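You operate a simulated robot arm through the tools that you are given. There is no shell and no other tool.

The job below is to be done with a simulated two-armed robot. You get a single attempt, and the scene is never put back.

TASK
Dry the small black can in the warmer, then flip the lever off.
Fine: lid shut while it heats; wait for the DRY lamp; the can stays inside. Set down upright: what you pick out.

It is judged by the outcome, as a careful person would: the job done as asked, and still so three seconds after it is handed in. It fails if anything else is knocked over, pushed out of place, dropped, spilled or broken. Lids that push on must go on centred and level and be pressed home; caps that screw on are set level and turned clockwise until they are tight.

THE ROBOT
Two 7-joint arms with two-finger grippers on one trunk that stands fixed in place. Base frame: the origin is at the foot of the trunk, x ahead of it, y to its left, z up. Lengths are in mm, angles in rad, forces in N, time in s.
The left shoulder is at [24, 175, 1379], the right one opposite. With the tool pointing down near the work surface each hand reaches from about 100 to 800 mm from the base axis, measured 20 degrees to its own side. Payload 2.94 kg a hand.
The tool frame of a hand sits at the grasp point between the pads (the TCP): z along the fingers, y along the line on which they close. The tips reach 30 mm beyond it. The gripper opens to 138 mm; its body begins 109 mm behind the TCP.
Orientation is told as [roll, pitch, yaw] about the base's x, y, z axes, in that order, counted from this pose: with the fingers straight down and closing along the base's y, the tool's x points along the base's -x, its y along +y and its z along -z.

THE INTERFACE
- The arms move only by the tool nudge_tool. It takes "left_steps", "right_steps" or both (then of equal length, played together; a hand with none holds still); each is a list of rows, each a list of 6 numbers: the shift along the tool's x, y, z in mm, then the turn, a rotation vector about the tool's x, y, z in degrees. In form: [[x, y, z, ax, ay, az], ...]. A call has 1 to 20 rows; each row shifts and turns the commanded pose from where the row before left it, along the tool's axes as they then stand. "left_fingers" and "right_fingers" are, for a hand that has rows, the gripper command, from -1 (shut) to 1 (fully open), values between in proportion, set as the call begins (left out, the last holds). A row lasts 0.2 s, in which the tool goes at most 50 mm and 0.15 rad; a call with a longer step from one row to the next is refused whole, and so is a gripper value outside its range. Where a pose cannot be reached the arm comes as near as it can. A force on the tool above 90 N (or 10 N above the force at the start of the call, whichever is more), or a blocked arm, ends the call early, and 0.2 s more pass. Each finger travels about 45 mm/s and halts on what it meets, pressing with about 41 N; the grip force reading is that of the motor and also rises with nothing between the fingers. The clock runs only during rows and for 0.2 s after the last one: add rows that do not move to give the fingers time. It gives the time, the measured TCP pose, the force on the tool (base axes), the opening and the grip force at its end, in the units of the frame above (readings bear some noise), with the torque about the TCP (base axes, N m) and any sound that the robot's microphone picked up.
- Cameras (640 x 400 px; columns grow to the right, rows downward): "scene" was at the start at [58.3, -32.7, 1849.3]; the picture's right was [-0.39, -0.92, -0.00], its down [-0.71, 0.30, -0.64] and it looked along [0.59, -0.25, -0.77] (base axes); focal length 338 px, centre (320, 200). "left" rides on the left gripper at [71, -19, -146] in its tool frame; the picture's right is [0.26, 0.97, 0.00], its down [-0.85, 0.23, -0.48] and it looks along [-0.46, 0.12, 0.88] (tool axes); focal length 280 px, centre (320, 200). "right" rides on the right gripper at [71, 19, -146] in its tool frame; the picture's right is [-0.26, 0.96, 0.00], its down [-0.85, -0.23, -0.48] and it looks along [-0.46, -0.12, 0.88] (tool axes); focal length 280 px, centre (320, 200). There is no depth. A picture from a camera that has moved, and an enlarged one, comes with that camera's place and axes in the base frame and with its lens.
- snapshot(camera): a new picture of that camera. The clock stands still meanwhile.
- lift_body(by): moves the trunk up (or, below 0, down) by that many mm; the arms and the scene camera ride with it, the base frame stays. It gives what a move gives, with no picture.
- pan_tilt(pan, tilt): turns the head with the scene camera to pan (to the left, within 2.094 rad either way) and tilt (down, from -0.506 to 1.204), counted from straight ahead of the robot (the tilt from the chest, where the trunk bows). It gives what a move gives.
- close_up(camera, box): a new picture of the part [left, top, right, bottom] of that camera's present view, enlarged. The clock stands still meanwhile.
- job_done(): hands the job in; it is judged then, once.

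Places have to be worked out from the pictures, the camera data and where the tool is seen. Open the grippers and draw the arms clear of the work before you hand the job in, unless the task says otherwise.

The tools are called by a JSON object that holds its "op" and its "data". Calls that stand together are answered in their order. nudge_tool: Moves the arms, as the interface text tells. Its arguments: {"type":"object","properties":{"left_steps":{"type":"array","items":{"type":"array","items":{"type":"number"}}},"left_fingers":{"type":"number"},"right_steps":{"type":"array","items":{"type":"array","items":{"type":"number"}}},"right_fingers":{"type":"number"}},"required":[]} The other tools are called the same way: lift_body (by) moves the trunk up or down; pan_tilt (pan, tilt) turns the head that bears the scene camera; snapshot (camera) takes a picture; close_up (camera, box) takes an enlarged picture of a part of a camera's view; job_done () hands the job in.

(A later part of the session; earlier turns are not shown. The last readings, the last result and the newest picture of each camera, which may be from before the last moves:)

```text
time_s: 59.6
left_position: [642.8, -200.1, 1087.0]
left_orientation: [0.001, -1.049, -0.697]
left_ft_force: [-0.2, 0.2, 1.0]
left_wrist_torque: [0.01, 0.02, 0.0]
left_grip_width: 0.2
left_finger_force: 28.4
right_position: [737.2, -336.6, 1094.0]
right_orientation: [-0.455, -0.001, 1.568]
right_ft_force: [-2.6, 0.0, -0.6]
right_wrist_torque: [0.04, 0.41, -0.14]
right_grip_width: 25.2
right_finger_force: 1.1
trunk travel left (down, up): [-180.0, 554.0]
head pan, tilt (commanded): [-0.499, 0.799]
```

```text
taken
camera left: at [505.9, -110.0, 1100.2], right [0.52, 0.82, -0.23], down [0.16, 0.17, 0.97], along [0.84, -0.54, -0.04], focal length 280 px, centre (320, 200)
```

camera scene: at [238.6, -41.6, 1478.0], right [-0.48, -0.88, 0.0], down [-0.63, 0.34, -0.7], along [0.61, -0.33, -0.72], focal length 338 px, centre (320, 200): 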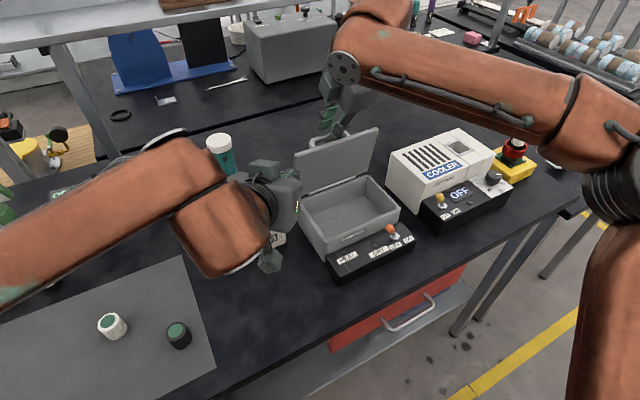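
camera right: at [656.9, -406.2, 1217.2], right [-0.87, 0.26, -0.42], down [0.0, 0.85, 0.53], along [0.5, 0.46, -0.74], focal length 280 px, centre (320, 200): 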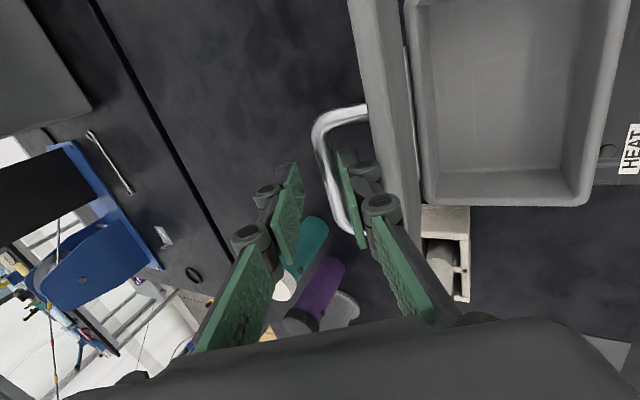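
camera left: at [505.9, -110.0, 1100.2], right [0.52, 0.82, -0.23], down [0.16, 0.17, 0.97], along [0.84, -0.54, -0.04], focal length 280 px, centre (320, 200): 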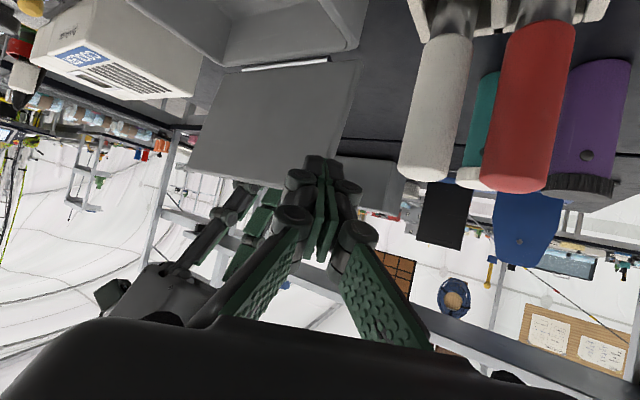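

The left fist is in front of the lid's left part (tip about (663, -217, 1072)). I move it to just before the inner face at y ≈ -265.

{"op": "nudge_tool", "data": {"left_steps": [[-7.4, -6.5, 15.6, 0, 0, 0], [-7.4, -6.5, 15.6, 0, 0, 0], [-4.5, -4, 9, 0, 0, 0], [0, 0, 0, 0, 0, 0]]}}

{"op": "snapshot", "data": {"camera": "left"}}

{"op": "close_up", "data": {"camera": "scene", "box": [240, 90, 400, 250]}}

```text
time_s: 60.6
left_position: [663.8, -244.3, 1084.4]
left_orientation: [0.001, -1.049, -0.7]
left_ft_force: [-0.3, -0.7, -0.2]
left_wrist_torque: [0.01, 0.0, 0.0]
left_grip_width: 0.3
left_finger_force: 28.4
right_position: [736.2, -336.5, 1094.4]
right_orientation: [-0.454, 0.0, 1.57]
right_ft_force: [-3.1, -0.8, 1.3]
right_wrist_torque: [0.11, 0.47, -0.11]
right_grip_width: 25.4
right_finger_force: 1.4
trunk travel left (down, up): [-180.0, 554.0]
head pan, tilt (commanded): [-0.499, 0.799]
```

```text
taken
camera left: at [527.6, -153.7, 1097.3], right [0.52, 0.82, -0.23], down [0.16, 0.17, 0.97], along [0.84, -0.54, -0.04], focal length 280 px, centre (320, 200)
```

left: 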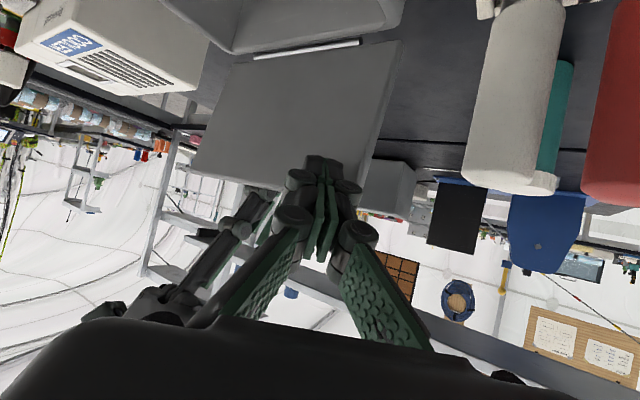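

```text
2.50 times, centred on (320, 170) of scene
camera zoom: at [238.6, -41.6, 1478.0], right [-0.48, -0.88, 0.0], down [-0.63, 0.34, -0.7], along [0.61, -0.33, -0.72], focal length 844 px, centre (320, 275)
```

zoom: 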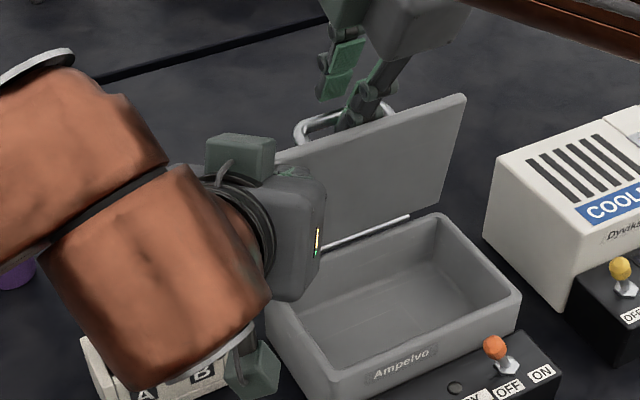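

The fist tip is at about (684, -261, 1069), some 15–18 mm before the lid's face. I lower it 10 and step forward until it touches, watching the left force.

{"op": "nudge_tool", "data": {"left_steps": [[1.7, 4.5, 7.2, 0, 0, 0], [1.6, 4.5, 7.1, 0, 0, 0], [-1.5, 2.6, 2.6, 0, 0, 0], [0, 0, 0, 0, 0, 0]]}}

{"op": "snapshot", "data": {"camera": "left"}}

```text
time_s: 61.6
left_position: [670.3, -248.5, 1079.8]
left_orientation: [-0.014, -1.05, -0.707]
left_ft_force: [-75.3, 18.8, 23.5]
left_wrist_torque: [-0.2, -0.5, -0.23]
left_grip_width: 0.0
left_finger_force: 28.7
right_position: [735.7, -335.8, 1090.5]
right_orientation: [-0.449, 0.004, 1.567]
right_ft_force: [45.6, -1.3, -38.5]
right_wrist_torque: [0.13, 1.8, -0.64]
right_grip_width: 14.6
right_finger_force: 0.1
trunk travel left (down, up): [-180.0, 554.0]
head pan, tilt (commanded): [-0.499, 0.799]
```

```text
taken
camera left: at [536.4, -154.8, 1091.7], right [0.54, 0.81, -0.23], down [0.16, 0.17, 0.97], along [0.83, -0.56, -0.04], focal length 280 px, centre (320, 200)
```

left: 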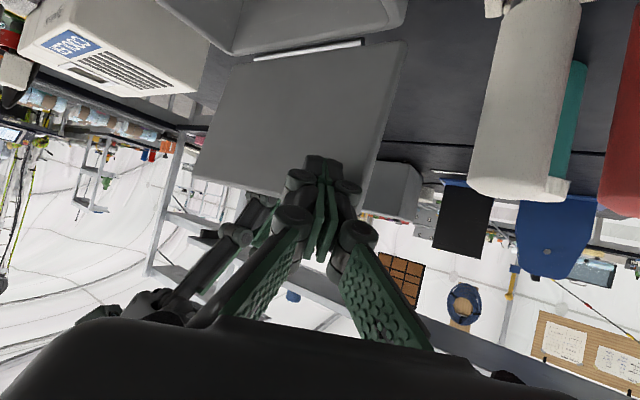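

Contact was sooner than expected: 75 N on the left fist, passed on to the right hand. I back the left off 7 mm right away.

{"op": "nudge_tool", "data": {"left_steps": [[1.4, -2.3, -2.4, 0, 0, 0], [1.4, -2.3, -2.4, 0, 0, 0], [0, 0, 0, 0, 0, 0]]}}

{"op": "close_up", "data": {"camera": "right", "box": [220, 60, 440, 260]}}

```text
time_s: 62.5
left_position: [668.9, -247.3, 1076.4]
left_orientation: [-0.006, -1.049, -0.705]
left_ft_force: [-39.2, -11.2, 13.5]
left_wrist_torque: [-0.18, -0.35, -0.69]
left_grip_width: 0.0
left_finger_force: 28.7
right_position: [736.8, -336.6, 1092.9]
right_orientation: [-0.451, -0.002, 1.571]
right_ft_force: [22.4, 8.2, -25.5]
right_wrist_torque: [0.53, 0.76, -0.28]
right_grip_width: 20.9
right_finger_force: 0.0
trunk travel left (down, up): [-180.0, 554.0]
head pan, tilt (commanded): [-0.499, 0.799]
```

```text
2.00 times, centred on (330, 160) of right
camera zoom: at [655.3, -406.4, 1215.9], right [-0.87, 0.26, -0.42], down [0.0, 0.85, 0.53], along [0.5, 0.46, -0.74], focal length 561 px, centre (300, 280)
```

zoom: 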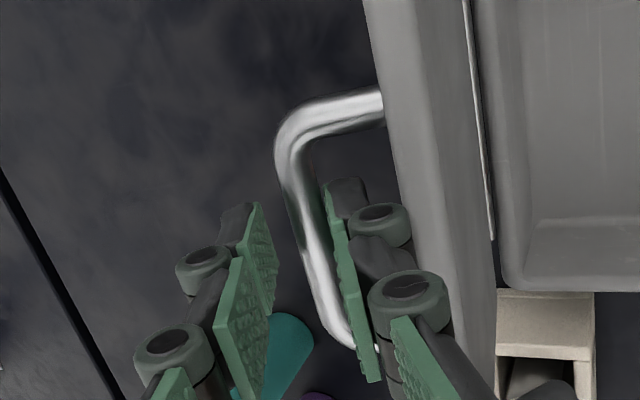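

Now F1's knuckle is pressed by the lid's outer face. I back the left off a further 4 mm so that contact is just light before withdrawing the right hand.

{"op": "nudge_tool", "data": {"left_steps": [[1.5, -2.6, -2.6, 0, 0, 0], [0, 0, 0, 0, 0, 0], [0, 0, 0, 0, 0, 0]]}}

```text
time_s: 63.2
left_position: [668.5, -244.5, 1072.2]
left_orientation: [0.001, -1.042, -0.701]
left_ft_force: [-25.8, -10.5, 1.2]
left_wrist_torque: [-0.05, 0.03, -0.57]
left_grip_width: 0.2
left_finger_force: 28.0
right_position: [737.4, -337.1, 1093.4]
right_orientation: [-0.454, -0.003, 1.57]
right_ft_force: [12.1, 10.0, -15.3]
right_wrist_torque: [0.74, 0.99, -0.17]
right_grip_width: 22.9
right_finger_force: 0.1
trunk travel left (down, up): [-180.0, 554.0]
head pan, tilt (commanded): [-0.499, 0.799]
```

Loads are moderate now, with the left fist holding the lid. I withdraw the right hand: straight up first, so its front finger leaves the handle loop.

{"op": "nudge_tool", "data": {"right_steps": [[0, -2.6, -5.4, 0, 0, 0], [0, -2.6, -5.4, 0, 0, 0], [0, -3.0, -7, 0, 0, 0], [0, 0, 0, 0, 0, 0]]}}

{"op": "close_up", "data": {"camera": "right", "box": [220, 60, 440, 260]}}

{"op": "close_up", "data": {"camera": "scene", "box": [240, 90, 400, 250]}}

```text
time_s: 64.2
left_position: [671.9, -241.9, 1073.2]
left_orientation: [0.001, -1.047, -0.699]
left_ft_force: [0.3, -0.3, 0.0]
left_wrist_torque: [0.0, 0.01, 0.03]
left_grip_width: 0.1
left_finger_force: 28.1
right_position: [735.1, -336.1, 1115.7]
right_orientation: [-0.454, 0.0, 1.57]
right_ft_force: [0.0, 0.1, 2.0]
right_wrist_torque: [-0.04, 0.03, 0.0]
right_grip_width: 22.5
right_finger_force: 0.0
trunk travel left (down, up): [-180.0, 554.0]
head pan, tilt (commanded): [-0.499, 0.799]
```

```text
2.00 times, centred on (330, 160) of right
camera zoom: at [653.4, -407.2, 1237.9], right [-0.87, 0.26, -0.42], down [0.0, 0.85, 0.53], along [0.5, 0.46, -0.73], focal length 561 px, centre (300, 280)
```

zoom: 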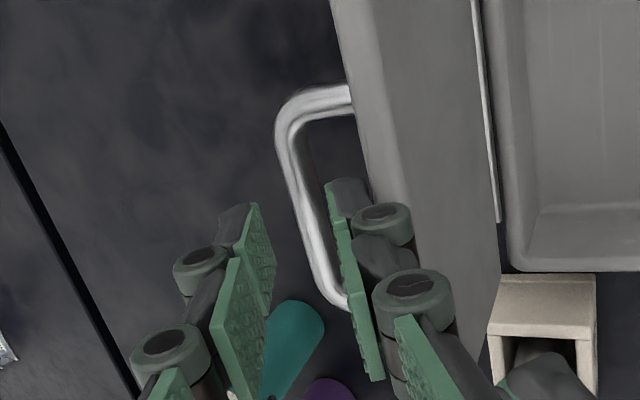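

```text
2.50 times, centred on (320, 170) of scene
camera zoom: at [238.8, -41.7, 1478.1], right [-0.48, -0.88, 0.0], down [-0.63, 0.34, -0.7], along [0.61, -0.33, -0.72], focal length 844 px, centre (320, 275)
```

zoom: 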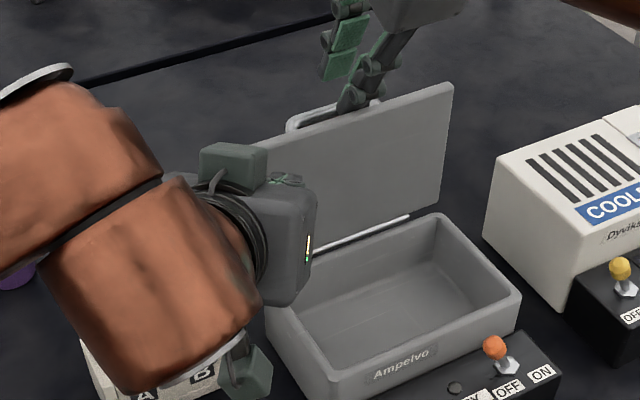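

The lid now stands past vertical (free edge at x ≈ 718, hinge at 713, about 92°) with zero load on both hands. I withdraw the right hand further, straight up, and see where the lid rests.

{"op": "nudge_tool", "data": {"right_steps": [[0, -4.4, -9, 0, 0, 0], [0, -4.4, -9, 0, 0, 0], [0, -6, -13, 0, 0, 0], [0, 0, -20, 0, 0, 0], [0, 0, 0, 0, 0, 0]]}}

{"op": "snapshot", "data": {"camera": "right"}}

{"op": "close_up", "data": {"camera": "scene", "box": [240, 90, 400, 250]}}

```text
time_s: 65.5
left_position: [670.6, -242.4, 1073.2]
left_orientation: [0.0, -1.046, -0.698]
left_ft_force: [0.1, -0.2, 0.1]
left_wrist_torque: [0.01, -0.03, 0.0]
left_grip_width: 0.2
left_finger_force: 28.2
right_position: [727.6, -335.7, 1166.5]
right_orientation: [-0.453, 0.001, 1.57]
right_ft_force: [0.7, -0.1, 0.6]
right_wrist_torque: [0.01, 0.02, 0.0]
right_grip_width: 23.5
right_finger_force: 0.2
trunk travel left (down, up): [-180.0, 554.0]
head pan, tilt (commanded): [-0.499, 0.799]
```

```text
taken
camera right: at [645.5, -405.6, 1289.3], right [-0.87, 0.26, -0.42], down [0.0, 0.85, 0.53], along [0.5, 0.46, -0.74], focal length 280 px, centre (320, 200)
```

right: 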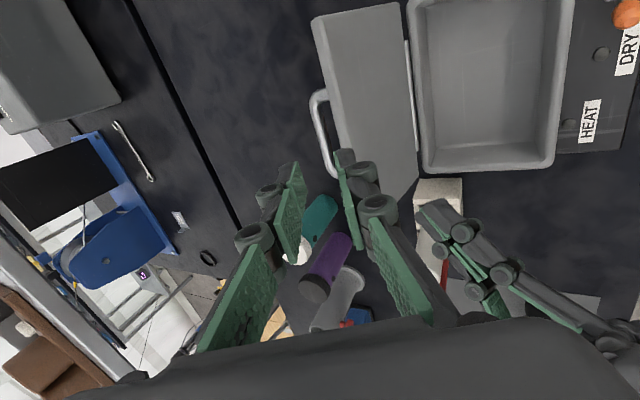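

```text
2.50 times, centred on (320, 170) of scene
camera zoom: at [239.7, -41.8, 1477.8], right [-0.48, -0.88, 0.0], down [-0.63, 0.34, -0.7], along [0.61, -0.33, -0.72], focal length 844 px, centre (320, 275)
```

zoom: 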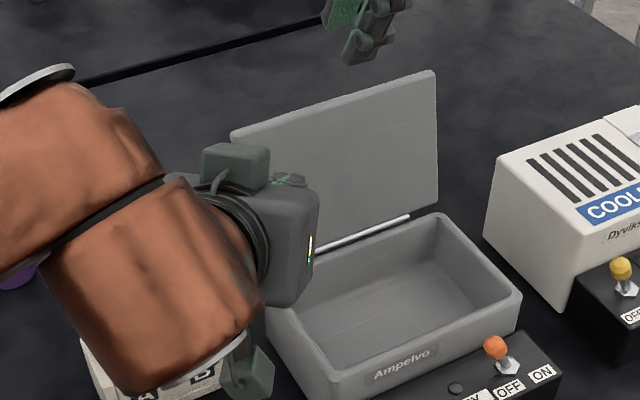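

The lid now rests by itself leaning back at about 101°, fully clear. I retract the left hand along its way in: back along the fingers, tilt and yaw undone, and off to the left side.

{"op": "nudge_tool", "data": {"left_steps": [[0, 0, -20, 0, 0, 0], [0, 0, -20, 0, 0, 0], [0, 0, -20, 0, 0, 0], [5.9, 8.5, -18.3, 0, 7.5, 0], [8.3, 8.5, -17.3, 0, 7.5, 0], [10.5, 8.5, -16.1, 0, 7.5, 0], [12.5, 8.5, -14.6, 0, 7.5, 0], [14.3, 8.5, -12.9, 0, 7.5, 0], [15.9, 8.5, -10.9, 0, 7.5, 0], [17.2, 8.5, -8.8, 0, 7.5, 0], [18.1, 8.5, -6.5, 0, 7.5, 0], [31.8, 25.5, 0, 0, 0, -8], [28, 29.7, 0, 0, 0, -8], [23.6, 33.3, 0, 0, 0, -8], [18.7, 36.2, 0, 0, 0, -8], [13.5, 38.5, 0, 0, 0, -8], [8, 40, 0, 0, 0, 0], [0, 0, 0, 0, 0, 0]]}}

{"op": "snapshot", "data": {"camera": "scene"}}

```text
time_s: 69.2
left_position: [512.7, 179.0, 1135.6]
left_orientation: [-0.001, 0.001, 0.001]
left_ft_force: [0.3, -0.1, -0.4]
left_wrist_torque: [0.01, 0.03, -0.01]
left_grip_width: 0.0
left_finger_force: 28.5
right_position: [726.6, -337.5, 1166.4]
right_orientation: [-0.452, -0.001, 1.569]
right_ft_force: [0.4, 0.6, -0.8]
right_wrist_torque: [0.02, 0.0, -0.01]
right_grip_width: 23.4
right_finger_force: 0.0
trunk travel left (down, up): [-180.0, 554.0]
head pan, tilt (commanded): [-0.499, 0.799]
```

```text
taken
camera scene: at [239.5, -41.9, 1477.8], right [-0.48, -0.88, 0.0], down [-0.63, 0.34, -0.7], along [0.61, -0.33, -0.72], focal length 338 px, centre (320, 200)
```

scene: 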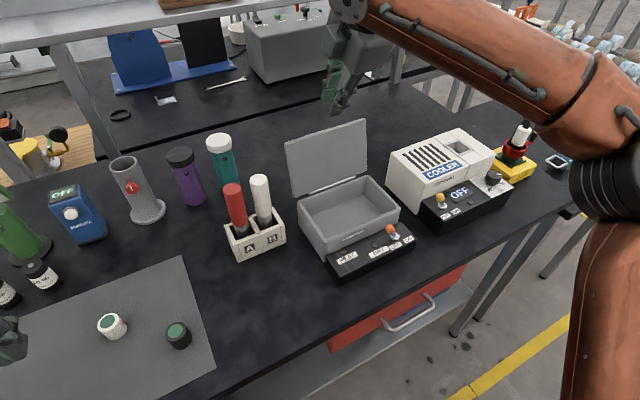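

The view is clear: lid open, lever OFF, both cans standing. I zoom on the black can and on the chamber to fix the pick and place points.

{"op": "close_up", "data": {"camera": "scene", "box": [140, 300, 220, 360]}}

{"op": "close_up", "data": {"camera": "scene", "box": [280, 110, 420, 280]}}

{"op": "snapshot", "data": {"camera": "left"}}

```text
6.67 times, centred on (180, 330) of scene
camera zoom: at [239.5, -41.9, 1477.8], right [-0.48, -0.88, 0.0], down [-0.63, 0.34, -0.7], along [0.61, -0.33, -0.72], focal length 2250 px, centre (1253, -667)
```

zoom: 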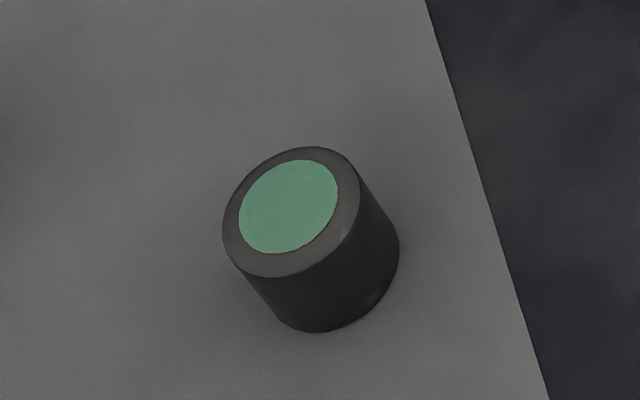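

```text
2.35 times, centred on (350, 195) of scene
camera zoom: at [239.5, -41.9, 1477.8], right [-0.48, -0.88, 0.0], down [-0.63, 0.34, -0.7], along [0.61, -0.33, -0.72], focal length 794 px, centre (249, 212)
```

zoom: 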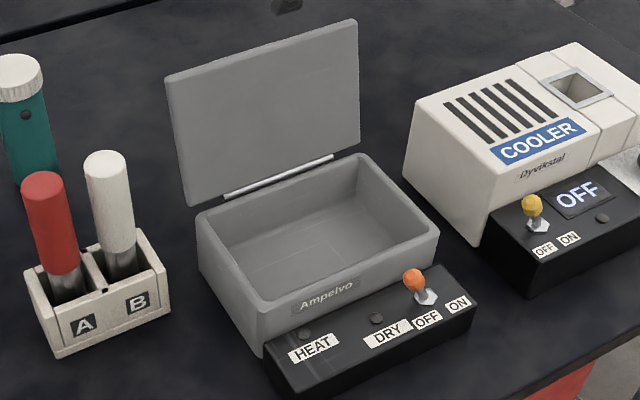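

```text
taken
camera left: at [440.5, 160.0, 1283.2], right [-0.26, 0.97, 0.0], down [0.85, 0.23, 0.47], along [0.46, 0.12, -0.88], focal length 280 px, centre (320, 200)
```

left: 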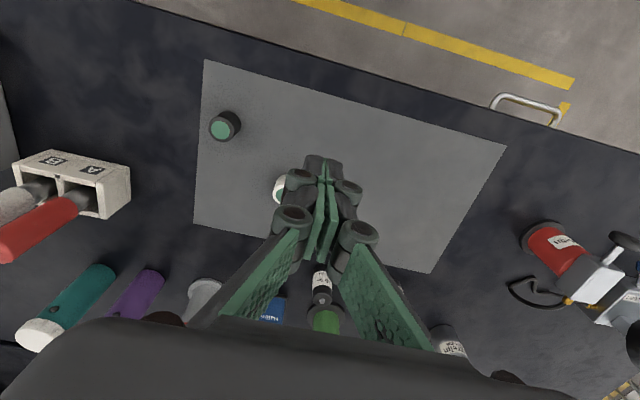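

I place the black can's centre at (567, 59), z from about 876 to 913, diameter about 37. I first take the left hand farther left and up, and bring the right hand back and upright.

{"op": "nudge_tool", "data": {"right_steps": [[-8, 25.2, -12.3, -6.5, 0, 0], [-8, 26.4, -9.3, -6.5, 0, 0], [-8, 27.3, -6.3, -6.5, 0, 0], [-8, 27.8, -3.2, -6.5, 0, 0], [0, 0, 0, 0, 0, 0]], "left_steps": [[10, 30, -15, 0, 0, 0], [10, 30, -15, 0, 0, 0], [10, 30, -15, 0, 0, 0], [10, 30, -15, 0, 0, 0], [10, 30, -15, 0, 0, 0]]}}

```text
time_s: 70.5
left_position: [475.2, 319.3, 1191.2]
left_orientation: [-0.003, -0.001, -0.002]
left_ft_force: [-0.2, 0.1, -0.8]
left_wrist_torque: [-0.04, 0.08, 0.04]
left_grip_width: 0.0
left_finger_force: 28.8
left hand out of reach, approached as far as the arm can: row 5
right_position: [599.6, -311.4, 1158.4]
right_orientation: [-0.001, 0.0, 1.572]
right_ft_force: [0.5, 1.1, -0.4]
right_wrist_torque: [-0.08, 0.05, 0.0]
right_grip_width: 23.2
right_finger_force: 0.1
right hand out of reach, approached as far as the arm can: row 2, 4
trunk travel left (down, up): [-180.0, 554.0]
head pan, tilt (commanded): [-0.499, 0.799]
```

Right hand is upright at (600, -311, 1158). Now I swing it left over to the can while undoing the yaw, so that the fingers close along y.

{"op": "nudge_tool", "data": {"right_steps": [[-33, 3.5, 4, 0, 0, 8.18], [-32, 8.2, 4, 0, 0, 8.18], [-30.4, 12.6, 4, 0, 0, 8.18], [-28.2, 16.8, 4, 0, 0, 8.18], [-25.3, 20.6, 4, 0, 0, 8.18], [-22, 24.4, 4, 0, 0, 8.18], [-18.2, 27.4, 4, 0, 0, 8.18], [-14, 29.8, 4, 0, 0, 8.18], [-9.6, 31.6, 4, 0, 0, 8.18], [-5, 32.7, 4, 0, 0, 8.18], [-0.5, 33.3, 4, 0, 0, 8.2], [0, 0, 0, 0, 0, 0]], "right_fingers": 0.1}}

{"op": "snapshot", "data": {"camera": "scene"}}

{"op": "snapshot", "data": {"camera": "right"}}

```text
time_s: 73.0
left_position: [473.3, 318.3, 1192.6]
left_orientation: [-0.002, -0.002, -0.001]
left_ft_force: [0.4, -0.7, 0.2]
left_wrist_torque: [-0.01, 0.02, 0.01]
left_grip_width: 0.2
left_finger_force: 28.6
right_position: [490.3, -175.1, 1124.7]
right_orientation: [0.0, 0.002, 0.046]
right_ft_force: [0.1, 0.4, 0.1]
right_wrist_torque: [0.0, 0.03, -0.01]
right_grip_width: 76.0
right_finger_force: 0.0
right hand out of reach, approached as far as the arm can: row 1, 2, 3, 4, 5, 6, 7, 8, 9, 10, 11
trunk travel left (down, up): [-180.0, 554.0]
head pan, tilt (commanded): [-0.499, 0.799]
```

```text
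taken
camera scene: at [239.2, -40.5, 1477.9], right [-0.48, -0.88, 0.0], down [-0.63, 0.34, -0.7], along [0.61, -0.33, -0.72], focal length 338 px, centre (320, 200)
```

scene: 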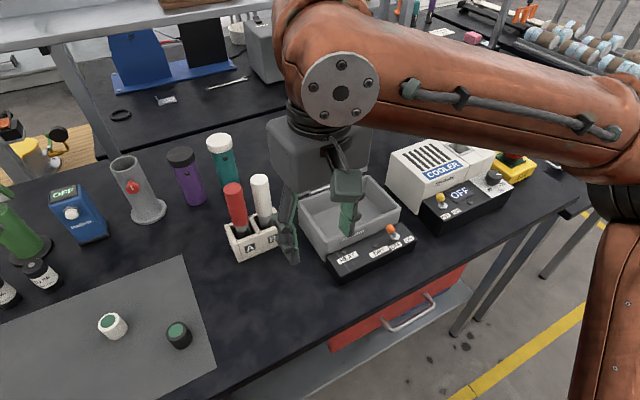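

```text
taken
camera right: at [417.7, -157.9, 1270.2], right [0.22, 0.98, 0.0], down [0.86, -0.19, 0.47], along [0.46, -0.1, -0.88], focal length 280 px, centre (320, 200)
```

right: 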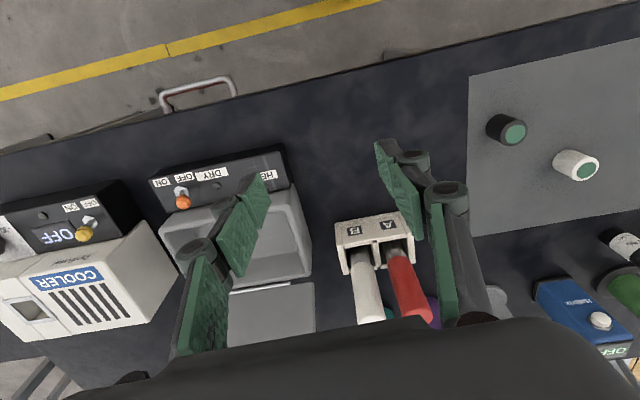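

The right arm's wrist is too high here for reaching left (limit at y -175). I lower the hand to about z 1000 in front of the warmer, then go on to the left.

{"op": "nudge_tool", "data": {"right_steps": [[0, 30, 30, 0, 0, 2.6], [0, 30, 30, 0, 0, 0], [0, 30, 30, 0, 0, 0], [0, 30, 25, 0, 0, 0], [0, 35, 0, 0, 0, 0], [0, 35, 0, 0, 0, 0], [0, 0, 0, 0, 0, 0]]}}

```text
time_s: 74.7
left_position: [474.9, 318.2, 1193.9]
left_orientation: [-0.001, -0.003, -0.001]
left_ft_force: [1.1, 0.7, 0.0]
left_wrist_torque: [0.01, 0.02, -0.01]
left_grip_width: 0.0
left_finger_force: 28.3
right_position: [505.9, -152.7, 1074.8]
right_orientation: [0.003, 0.001, -0.048]
right_ft_force: [0.1, 0.7, -0.2]
right_wrist_torque: [0.02, -0.01, -0.01]
right_grip_width: 75.7
right_finger_force: 0.0
right hand out of reach, approached as far as the arm can: row 1, 2, 3, 4, 5, 6
trunk travel left (down, up): [-180.0, 554.0]
head pan, tilt (commanded): [-0.499, 0.799]
```

Still limited. I test whether the right hand can go straight down here and then left, to learn what spot it can reach for a table hand-over.

{"op": "nudge_tool", "data": {"right_steps": [[10, -10, 0, 0, 0, 0], [0, 0, 40, 0, 0, 0], [0, 0, 40, 0, 0, 0], [0, 0, 40, 0, 0, 0], [0, 0, 0, 0, 0, 0]]}}

```text
time_s: 75.8
left_position: [472.3, 318.9, 1192.2]
left_orientation: [-0.002, -0.003, 0.001]
left_ft_force: [0.4, -0.3, 0.2]
left_wrist_torque: [-0.02, -0.02, 0.02]
left_grip_width: 0.1
left_finger_force: 28.2
right_position: [495.6, -164.6, 956.7]
right_orientation: [0.0, 0.0, -0.044]
right_ft_force: [-1.0, 0.0, 0.1]
right_wrist_torque: [0.01, -0.02, -0.01]
right_grip_width: 75.8
right_finger_force: 0.1
trunk travel left (down, up): [-180.0, 554.0]
head pan, tilt (commanded): [-0.499, 0.799]
```

Going down is free (z 957 now). I try left from here at this low height; the table in front is empty up to the rack at x ≈ 683.

{"op": "nudge_tool", "data": {"right_steps": [[0, 35, 0, 0, 0, 2.5], [0, 35, 0, 0, 0, 0], [0, 35, 0, 0, 0, 0], [0, 35, 0, 0, 0, 0], [-10, 30, 0, 0, 0, 0], [0, 0, 0, 0, 0, 0]]}}

```text
time_s: 77.2
left_position: [473.0, 318.1, 1192.6]
left_orientation: [0.0, -0.002, 0.0]
left_ft_force: [0.6, -1.2, -0.2]
left_wrist_torque: [-0.01, 0.02, -0.02]
left_grip_width: 0.2
left_finger_force: 28.5
right_position: [489.9, -125.3, 953.2]
right_orientation: [0.003, -0.003, -0.092]
right_ft_force: [-0.5, 0.2, 0.2]
right_wrist_torque: [0.0, 0.01, 0.01]
right_grip_width: 75.8
right_finger_force: 0.1
right hand out of reach, approached as far as the arm can: row 2, 3, 4, 5
trunk travel left (down, up): [-180.0, 554.0]
head pan, tilt (commanded): [-0.499, 0.799]
```

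The limit at y -125 may come from the yaw (the left arm reached across when yawed inward). I yaw the right hand to about +43° here and try left again.

{"op": "nudge_tool", "data": {"right_steps": [[0, 0, 0, 0, 0, -8], [0, 0, 0, 0, 0, -8], [0, 0, 0, 0, 0, -8], [0, 0, 0, 0, 0, -8], [0, 0, 0, 0, 0, -8], [0, 0, 0, 0, 0, -8], [-21, 21, 0, 0, 0, 0], [-21, 21, 0, 0, 0, 0], [-21, 21, 0, 0, 0, 0], [0, 0, 0, 0, 0, 0]]}}

{"op": "snapshot", "data": {"camera": "scene"}}

```text
time_s: 79.5
left_position: [474.5, 318.7, 1193.7]
left_orientation: [0.0, -0.003, 0.0]
left_ft_force: [-0.5, 0.1, 0.4]
left_wrist_torque: [0.0, 0.0, 0.02]
left_grip_width: 0.0
left_finger_force: 27.9
right_position: [491.4, -126.7, 953.9]
right_orientation: [0.001, 0.001, 0.748]
right_ft_force: [0.6, 0.1, 0.4]
right_wrist_torque: [-0.01, -0.01, 0.02]
right_grip_width: 75.9
right_finger_force: 0.0
right hand out of reach, approached as far as the arm can: row 7, 8, 9
trunk travel left (down, up): [-180.0, 554.0]
head pan, tilt (commanded): [-0.499, 0.799]
```

```text
taken
camera scene: at [238.7, -40.6, 1478.0], right [-0.48, -0.88, 0.0], down [-0.63, 0.34, -0.7], along [0.61, -0.33, -0.72], focal length 338 px, centre (320, 200)
```

scene: 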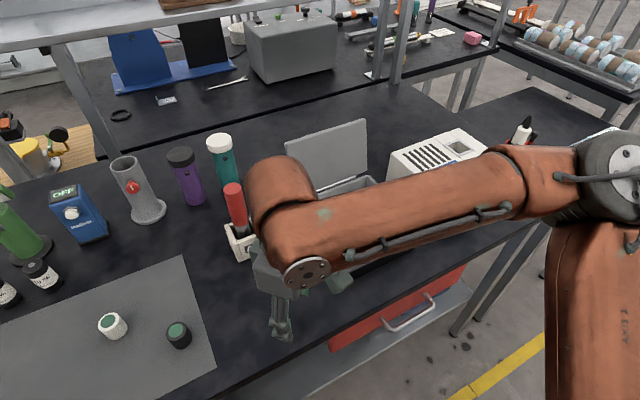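

The limit is the shoulder posture, not the yaw; the left arm reaches across better. So the left hand will carry the can to a spot near (515, -180) and the right hand takes it from there. First the right hand goes up and away to the right.

{"op": "nudge_tool", "data": {"right_steps": [[0, 0, -35, 0, 0, 0], [0, 0, -35, 0, 0, 0], [0, 0, -35, 0, 0, 0], [30.6, -33, 0, 0, 0, 0], [30.6, -33, 0, 0, 0, 0], [30.6, -33, 0, 0, 0, 0], [30.6, -33, 0, 0, 0, 0], [30.6, -33, 0, 0, 0, 0], [30.6, -33, 0, 0, 0, 0], [30.6, -33, 0, 0, 0, 0], [0, 0, 0, 0, 0, 0]]}}

```text
time_s: 81.8
left_position: [474.0, 319.2, 1192.6]
left_orientation: [-0.001, 0.0, 0.001]
left_ft_force: [-1.1, 0.3, 0.3]
left_wrist_torque: [-0.01, 0.0, -0.02]
left_grip_width: 0.2
left_finger_force: 28.7
right_position: [496.4, -453.5, 1055.1]
right_orientation: [-0.001, 0.003, 0.748]
right_ft_force: [0.3, 0.0, 0.0]
right_wrist_torque: [-0.02, 0.0, -0.01]
right_grip_width: 75.9
right_finger_force: 0.1
right hand out of reach, approached as far as the arm can: row 1, 2, 3
trunk travel left (down, up): [-180.0, 554.0]
head pan, tilt (commanded): [-0.499, 0.799]
```

The right hand is parked at (496, -453, 1055). I bring the left hand over the black can with fingers at about 76 mm and check alignment from its camera.

{"op": "nudge_tool", "data": {"left_steps": [[-13.3, -37.1, 8.6, 0, 0, 0], [-13.3, -37.1, 8.6, 0, 0, 0], [-13.3, -37.1, 8.6, 0, 0, 0], [-13.3, -37.1, 8.6, 0, 0, 0], [-13.3, -37.1, 8.6, 0, 0, 0], [-13.3, -37.1, 8.6, 0, 0, 0], [-13.2, -37.2, 8.6, 0, 0, 0], [0, 0, 30, 0, 0, 0], [0, 0, 0, 0, 0, 0]], "left_fingers": 0.1}}

{"op": "snapshot", "data": {"camera": "left"}}

{"op": "snapshot", "data": {"camera": "scene"}}

```text
time_s: 83.8
left_position: [566.3, 56.7, 1102.2]
left_orientation: [-0.001, 0.0, -0.002]
left_ft_force: [0.5, -0.7, 0.3]
left_wrist_torque: [0.04, 0.02, 0.02]
left_grip_width: 76.0
left_finger_force: 0.0
right_position: [496.1, -456.9, 1055.1]
right_orientation: [0.002, 0.002, 0.747]
right_ft_force: [-0.6, -1.2, -0.2]
right_wrist_torque: [0.05, 0.03, 0.0]
right_grip_width: 75.8
right_finger_force: 0.0
trunk travel left (down, up): [-180.0, 554.0]
head pan, tilt (commanded): [-0.499, 0.799]
```

```text
taken
camera left: at [494.3, 38.3, 1248.8], right [-0.26, 0.97, 0.0], down [0.85, 0.23, 0.48], along [0.46, 0.13, -0.88], focal length 280 px, centre (320, 200)
```

left: 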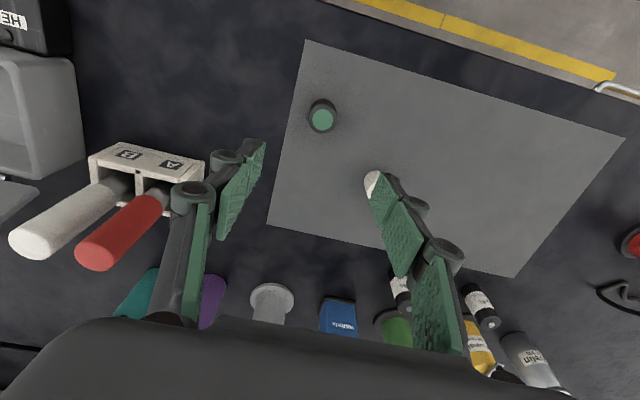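

```text
taken
camera scene: at [238.1, -42.6, 1478.2], right [-0.48, -0.88, 0.0], down [-0.63, 0.34, -0.7], along [0.61, -0.33, -0.72], focal length 338 px, centre (320, 200)
```

scene: 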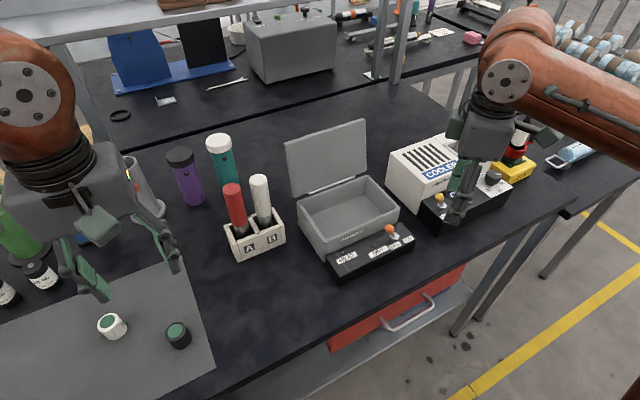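

The left view puts the can at (567.1, 59.0), the hand at (566, 57). I descend over it with small corrections to z ≈ 914, tips about 8 mm above the mat.

{"op": "nudge_tool", "data": {"left_steps": [[-0.4, 1, 30, 0, 0, 0], [-0.3, 1, 30, 0, 0, 0], [0, 0, 30, 0, 0, 0], [0, 0, 30, 0, 0, 0], [0, 0, 30, 0, 0, 0], [0, 0, 20, 0, 0, 0], [0, 0, 18, 0, 0, 0], [0, 0, 0, 0, 0, 0]]}}

{"op": "snapshot", "data": {"camera": "left"}}

{"op": "close_up", "data": {"camera": "scene", "box": [100, 280, 260, 390]}}

```text
time_s: 85.7
left_position: [567.4, 61.7, 918.1]
left_orientation: [0.001, 0.001, -0.003]
left_ft_force: [-0.5, 0.6, 0.2]
left_wrist_torque: [-0.03, 0.01, -0.02]
left_grip_width: 75.9
left_finger_force: 0.1
right_position: [494.7, -455.8, 1055.8]
right_orientation: [0.0, 0.0, 0.747]
right_ft_force: [-0.4, -0.5, -0.1]
right_wrist_torque: [0.01, -0.02, -0.02]
right_grip_width: 75.7
right_finger_force: 0.0
trunk travel left (down, up): [-180.0, 554.0]
head pan, tilt (commanded): [-0.499, 0.799]
```

```text
taken
camera left: at [496.1, 43.1, 1063.8], right [-0.26, 0.97, 0.0], down [0.85, 0.23, 0.48], along [0.46, 0.12, -0.88], focal length 280 px, centre (320, 200)
```

left: 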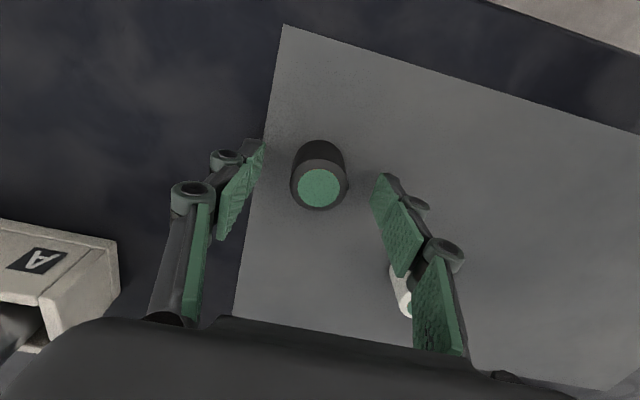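

```text
3.64 times, centred on (180, 335) of scene
camera zoom: at [238.7, -41.5, 1478.0], right [-0.48, -0.88, 0.0], down [-0.63, 0.34, -0.7], along [0.61, -0.33, -0.72], focal length 1228 px, centre (829, -291)
```

zoom: 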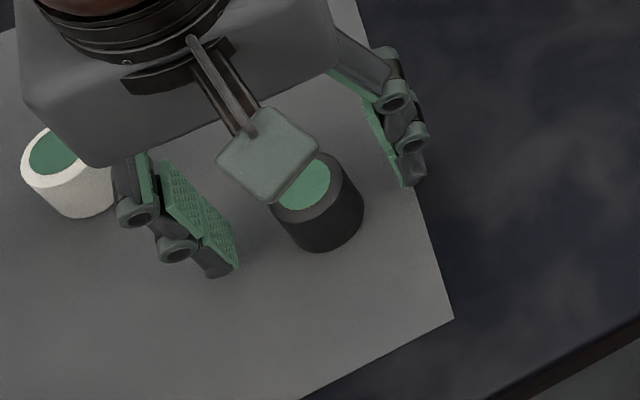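

The can is centred between the pads (can at about (566.5, 61), TCP (567, 62, 918)). I lower 4 mm more and close.

{"op": "nudge_tool", "data": {"left_steps": [[0, 0, 4, 0, 0, 0], [0, 0, 0, 0, 0, 0], [0, 0, 0, 0, 0, 0], [0, 0, 0, 0, 0, 0], [0, 0, 0, 0, 0, 0], [0, 0, 0, 0, 0, 0]], "left_fingers": -0.75}}

```text
time_s: 87.0
left_position: [569.0, 60.7, 913.7]
left_orientation: [0.001, -0.001, 0.002]
left_ft_force: [-0.1, 0.3, -0.6]
left_wrist_torque: [-0.02, 0.01, 0.01]
left_grip_width: 32.2
left_finger_force: 41.0
right_position: [495.6, -455.7, 1054.8]
right_orientation: [0.0, 0.0, 0.747]
right_ft_force: [-0.4, -0.3, -0.1]
right_wrist_torque: [-0.03, -0.03, 0.0]
right_grip_width: 75.6
right_finger_force: 0.0
trunk travel left (down, up): [-180.0, 554.0]
head pan, tilt (commanded): [-0.499, 0.799]
```

The can is gripped (32 mm, 41 N). I lift it 100 mm and check it.

{"op": "nudge_tool", "data": {"left_steps": [[0, 0, -20, 0, 0, 0], [0, 0, -30, 0, 0, 0], [0, 0, -30, 0, 0, 0], [0, 0, -20, 0, 0, 0], [0, 0, 0, 0, 0, 0]]}}

{"op": "snapshot", "data": {"camera": "left"}}

```text
time_s: 88.2
left_position: [568.2, 58.9, 1012.9]
left_orientation: [-0.001, 0.002, 0.0]
left_ft_force: [0.0, -0.2, 0.0]
left_wrist_torque: [-0.02, -0.02, 0.02]
left_grip_width: 31.9
left_finger_force: 41.0
right_position: [495.4, -454.6, 1056.0]
right_orientation: [0.002, 0.0, 0.748]
right_ft_force: [0.2, -0.1, -0.5]
right_wrist_torque: [0.02, 0.0, 0.0]
right_grip_width: 75.8
right_finger_force: 0.0
trunk travel left (down, up): [-180.0, 554.0]
head pan, tilt (commanded): [-0.499, 0.799]
```

```text
taken
camera left: at [497.0, 40.8, 1159.0], right [-0.26, 0.97, 0.0], down [0.85, 0.23, 0.48], along [0.46, 0.12, -0.88], focal length 280 px, centre (320, 200)
```

left: 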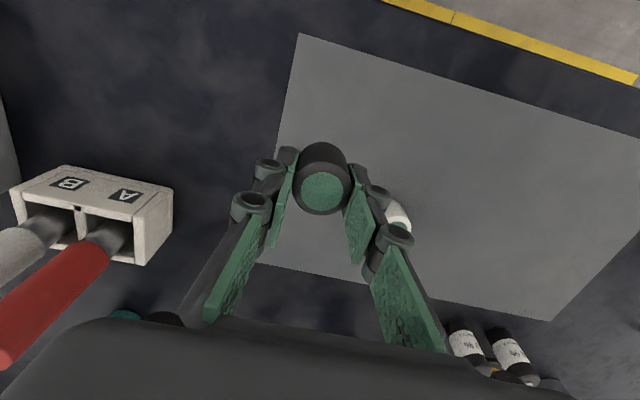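

The can is held upright at the tips. I carry it at this height to about (515, -180), yawing the hand 40° inward on the way.

{"op": "nudge_tool", "data": {"left_steps": [[9, -40, 0, 0, 0, 6.7], [4.3, -40.8, 0, 0, 0, 6.7], [-0.5, -41, 0, 0, 0, 6.7], [-5.3, -40.7, 0, 0, 0, 6.7], [-10, -39.8, 0, 0, 0, 6.7], [-14.6, -38.4, 0, 0, 0, 6.5], [0, 0, 0, 0, 0, 0]]}}

{"op": "snapshot", "data": {"camera": "scene"}}

```text
time_s: 89.8
left_position: [512.7, -184.8, 1014.3]
left_orientation: [0.001, 0.0, -0.701]
left_ft_force: [0.0, -0.9, -0.1]
left_wrist_torque: [-0.02, 0.0, -0.01]
left_grip_width: 32.2
left_finger_force: 41.4
right_position: [495.3, -455.4, 1055.2]
right_orientation: [0.0, -0.002, 0.748]
right_ft_force: [0.4, -0.1, 0.2]
right_wrist_torque: [-0.05, 0.06, -0.01]
right_grip_width: 75.8
right_finger_force: 0.1
trunk travel left (down, up): [-180.0, 554.0]
head pan, tilt (commanded): [-0.499, 0.799]
```

```text
taken
camera scene: at [239.3, -40.7, 1477.9], right [-0.48, -0.88, 0.0], down [-0.63, 0.34, -0.7], along [0.61, -0.33, -0.72], focal length 338 px, centre (320, 200)
```

scene: 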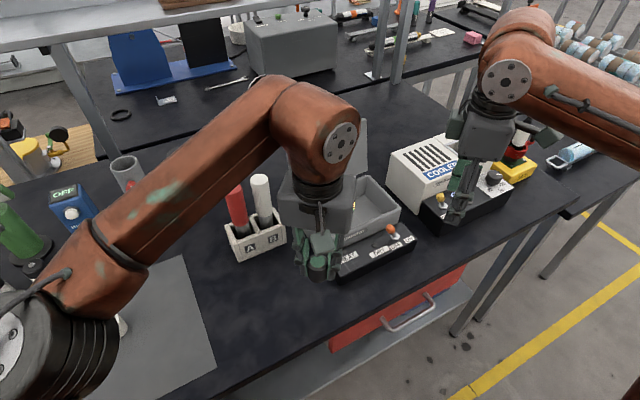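

The left arm reaches here with ease and its elbow still has room, so I try carrying the can directly over the chamber: up a little, then stepping toward (632, -320).

{"op": "nudge_tool", "data": {"left_steps": [[0, 0, -26, 0, 0, 0], [-35.8, -5.3, 0, 0, 0, 0], [-35.8, -5.3, 0, 0, 0, 0], [0, 0, 0, 0, 0, 0]]}}

```text
time_s: 90.8
left_position: [559.3, -238.3, 1038.8]
left_orientation: [0.0, -0.001, -0.698]
left_ft_force: [0.1, 0.0, 0.1]
left_wrist_torque: [0.04, -0.02, 0.02]
left_grip_width: 32.2
left_finger_force: 40.9
right_position: [495.3, -454.8, 1055.2]
right_orientation: [-0.001, 0.001, 0.75]
right_ft_force: [-0.5, -0.1, -0.1]
right_wrist_torque: [0.0, -0.01, 0.01]
right_grip_width: 75.9
right_finger_force: 0.1
trunk travel left (down, up): [-180.0, 554.0]
head pan, tilt (commanded): [-0.499, 0.799]
```

No limit met. Two more steps toward the chamber.

{"op": "nudge_tool", "data": {"left_steps": [[-35.8, -5.3, 0, 0, 0, 0], [-30, -4.4, 0, 0, 0, 0], [0, 0, 0, 0, 0, 0]]}}

{"op": "snapshot", "data": {"camera": "scene"}}

{"op": "snapshot", "data": {"camera": "left"}}

```text
time_s: 91.7
left_position: [580.4, -263.3, 1036.0]
left_orientation: [0.002, -0.001, -0.697]
left_ft_force: [-0.8, -0.8, -0.3]
left_wrist_torque: [0.04, 0.02, 0.07]
left_grip_width: 32.1
left_finger_force: 40.7
left hand out of reach, approached as far as the arm can: row 1, 2
right_position: [494.7, -457.4, 1054.9]
right_orientation: [0.0, -0.001, 0.749]
right_ft_force: [0.9, 0.0, 0.5]
right_wrist_torque: [0.03, -0.04, -0.02]
right_grip_width: 75.7
right_finger_force: 0.0
trunk travel left (down, up): [-180.0, 554.0]
head pan, tilt (commanded): [-0.499, 0.799]
```

```text
taken
camera scene: at [238.6, -43.5, 1478.0], right [-0.48, -0.88, 0.0], down [-0.63, 0.34, -0.7], along [0.61, -0.33, -0.72], focal length 338 px, centre (320, 200)
```

scene: 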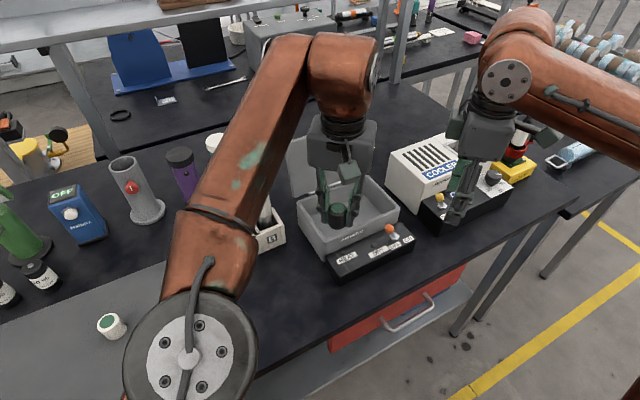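

```text
taken
camera left: at [513.3, -231.9, 1182.2], right [0.42, 0.91, 0.0], down [0.8, -0.37, 0.48], along [0.43, -0.2, -0.88], focal length 280 px, centre (320, 200)
```

left: 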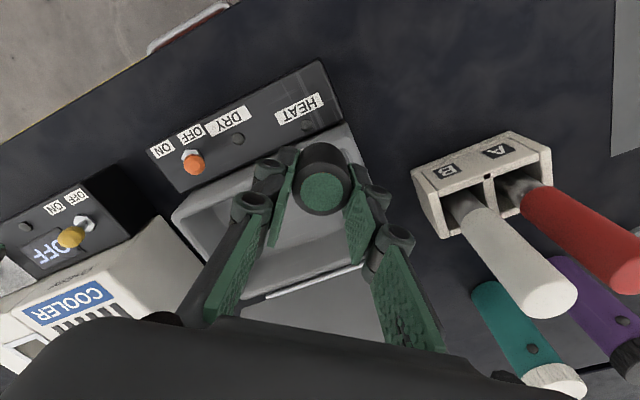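

The left hand stops at (580, -263), just short of a safe spot inside the chamber with an upright tool. I will hand over via the table instead: back to (513, -185) and down to just above the table.

{"op": "nudge_tool", "data": {"left_steps": [[33.8, 5.6, 0, 0, 0, 0], [33.8, 5.6, 0, 0, 0, 0], [33.8, 5.6, 20, 0, 0, 0], [0, 0, 30, 0, 0, 0], [0, 0, 30, 0, 0, 0], [0, 0, 25, 0, 0, 0], [0, 0, 10, 0, 0, 0], [0, 0, 0, 0, 0, 0]]}}

{"op": "snapshot", "data": {"camera": "left"}}

{"op": "close_up", "data": {"camera": "scene", "box": [240, 200, 400, 320]}}

```text
time_s: 93.5
left_position: [517.3, -181.5, 921.9]
left_orientation: [0.0, 0.005, -0.698]
left_ft_force: [-0.4, 0.0, -1.0]
left_wrist_torque: [0.04, 0.04, 0.01]
left_grip_width: 32.2
left_finger_force: 41.0
right_position: [495.7, -455.8, 1055.5]
right_orientation: [0.002, -0.001, 0.749]
right_ft_force: [0.9, -0.2, -0.1]
right_wrist_torque: [-0.03, -0.02, 0.0]
right_grip_width: 75.9
right_finger_force: 0.1
trunk travel left (down, up): [-180.0, 554.0]
head pan, tilt (commanded): [-0.499, 0.799]
```

```text
taken
camera left: at [450.4, -149.4, 1068.7], right [0.42, 0.91, 0.0], down [0.8, -0.37, 0.48], along [0.43, -0.2, -0.88], focal length 280 px, centre (320, 200)
```

left: 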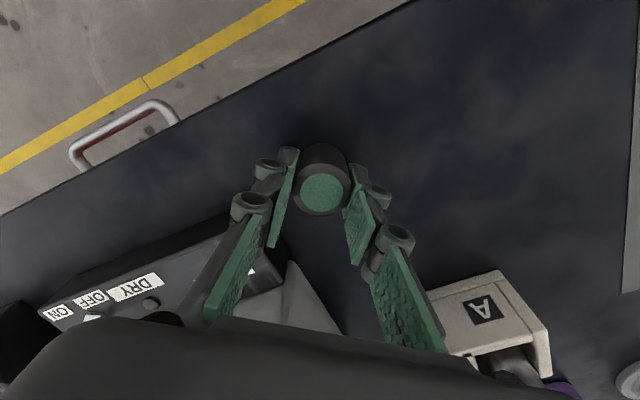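

```text
3.33 times, centred on (320, 260) of scene
camera zoom: at [239.0, -42.0, 1478.0], right [-0.48, -0.88, 0.0], down [-0.63, 0.34, -0.7], along [0.61, -0.33, -0.72], focal length 1125 px, centre (320, 0)
```

zoom: 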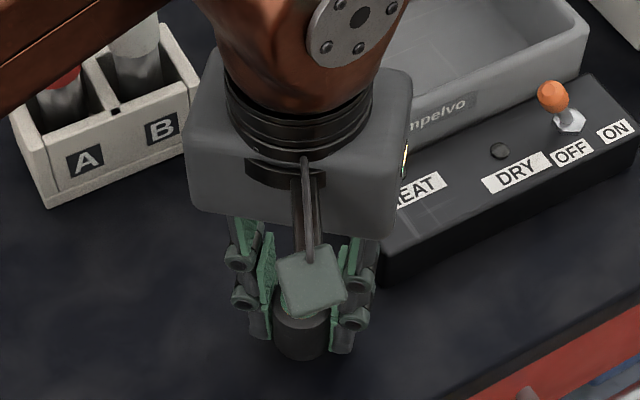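

All clear. I lower the last 9 mm in small steps, watching for contact.

{"op": "nudge_tool", "data": {"left_steps": [[0, 0, 4, 0, 0, 0], [0, 0, 3, 0, 0, 0], [0, 0, 2, 0, 0, 0], [0, 0, 0, 0, 0, 0]]}}

```text
time_s: 94.5
left_position: [516.3, -180.7, 914.5]
left_orientation: [-0.001, 0.002, -0.696]
left_ft_force: [0.0, -1.2, -0.4]
left_wrist_torque: [0.01, 0.03, -0.01]
left_grip_width: 31.9
left_finger_force: 40.8
right_position: [495.4, -455.3, 1054.3]
right_orientation: [0.001, -0.001, 0.748]
right_ft_force: [0.2, -0.2, 0.2]
right_wrist_torque: [-0.02, 0.01, 0.0]
right_grip_width: 76.1
right_finger_force: 0.1
trunk travel left (down, up): [-180.0, 554.0]
head pan, tilt (commanded): [-0.499, 0.799]
```

{"op": "nudge_tool", "data": {"left_steps": [[0, 0, 1, 0, 0, 0], [0, 0, 1, 0, 0, 0], [0, 0, 0, 0, 0, 0]]}}

```text
time_s: 95.2
left_position: [517.0, -182.0, 912.3]
left_orientation: [0.001, 0.001, -0.698]
left_ft_force: [0.6, 0.2, 9.7]
left_wrist_torque: [0.08, -0.02, 0.02]
left_grip_width: 31.8
left_finger_force: 40.8
right_position: [494.7, -456.1, 1055.6]
right_orientation: [-0.001, 0.0, 0.75]
right_ft_force: [0.1, -0.8, -0.1]
right_wrist_torque: [-0.03, -0.01, 0.0]
right_grip_width: 75.9
right_finger_force: 0.1
trunk travel left (down, up): [-180.0, 554.0]
head pan, tilt (commanded): [-0.499, 0.799]
```

The can touches the table (9.7 N). Since the left arm reaches well, I will regrasp the standing can with the left hand tilted 25° outward, which gains over 100 mm of reach. First I open the fingers.

{"op": "nudge_tool", "data": {"left_steps": [[0, 0, -1, 0, 0, 0], [0, 0, 0, 0, 0, 0], [0, 0, 0, 0, 0, 0], [0, 0, 0, 0, 0, 0]], "left_fingers": -0.1}}

{"op": "snapshot", "data": {"camera": "left"}}

{"op": "close_up", "data": {"camera": "scene", "box": [240, 200, 400, 320]}}

```text
time_s: 96.2
left_position: [516.6, -182.3, 913.1]
left_orientation: [0.0, 0.001, -0.699]
left_ft_force: [0.4, -1.1, -0.9]
left_wrist_torque: [0.01, 0.02, 0.04]
left_grip_width: 62.0
left_finger_force: 0.0
right_position: [494.7, -455.5, 1056.1]
right_orientation: [0.003, 0.0, 0.746]
right_ft_force: [0.5, -0.5, -0.5]
right_wrist_torque: [0.02, 0.01, -0.04]
right_grip_width: 76.0
right_finger_force: 0.0
trunk travel left (down, up): [-180.0, 554.0]
head pan, tilt (commanded): [-0.499, 0.799]
```

```text
taken
camera left: at [449.9, -150.1, 1059.4], right [0.42, 0.91, 0.0], down [0.8, -0.37, 0.48], along [0.43, -0.2, -0.88], focal length 280 px, centre (320, 200)
```

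left: 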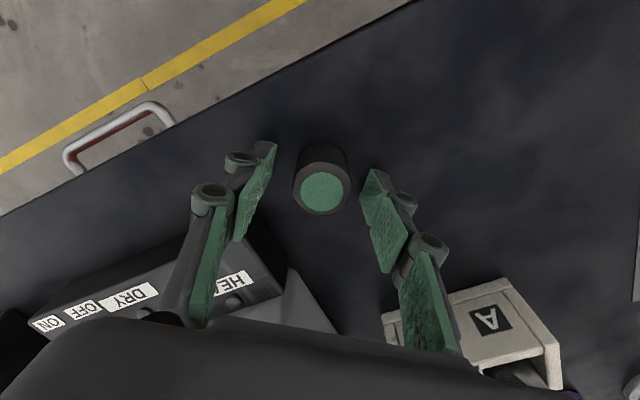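

```text
3.33 times, centred on (320, 260) of scene
camera zoom: at [239.1, -41.9, 1477.9], right [-0.48, -0.88, 0.0], down [-0.63, 0.34, -0.7], along [0.61, -0.33, -0.72], focal length 1125 px, centre (320, 0)
```

zoom: 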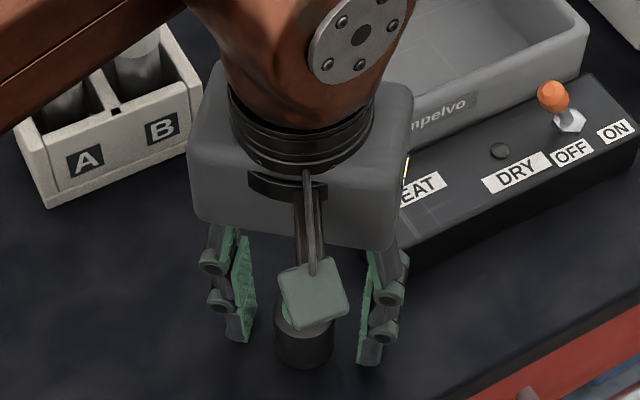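

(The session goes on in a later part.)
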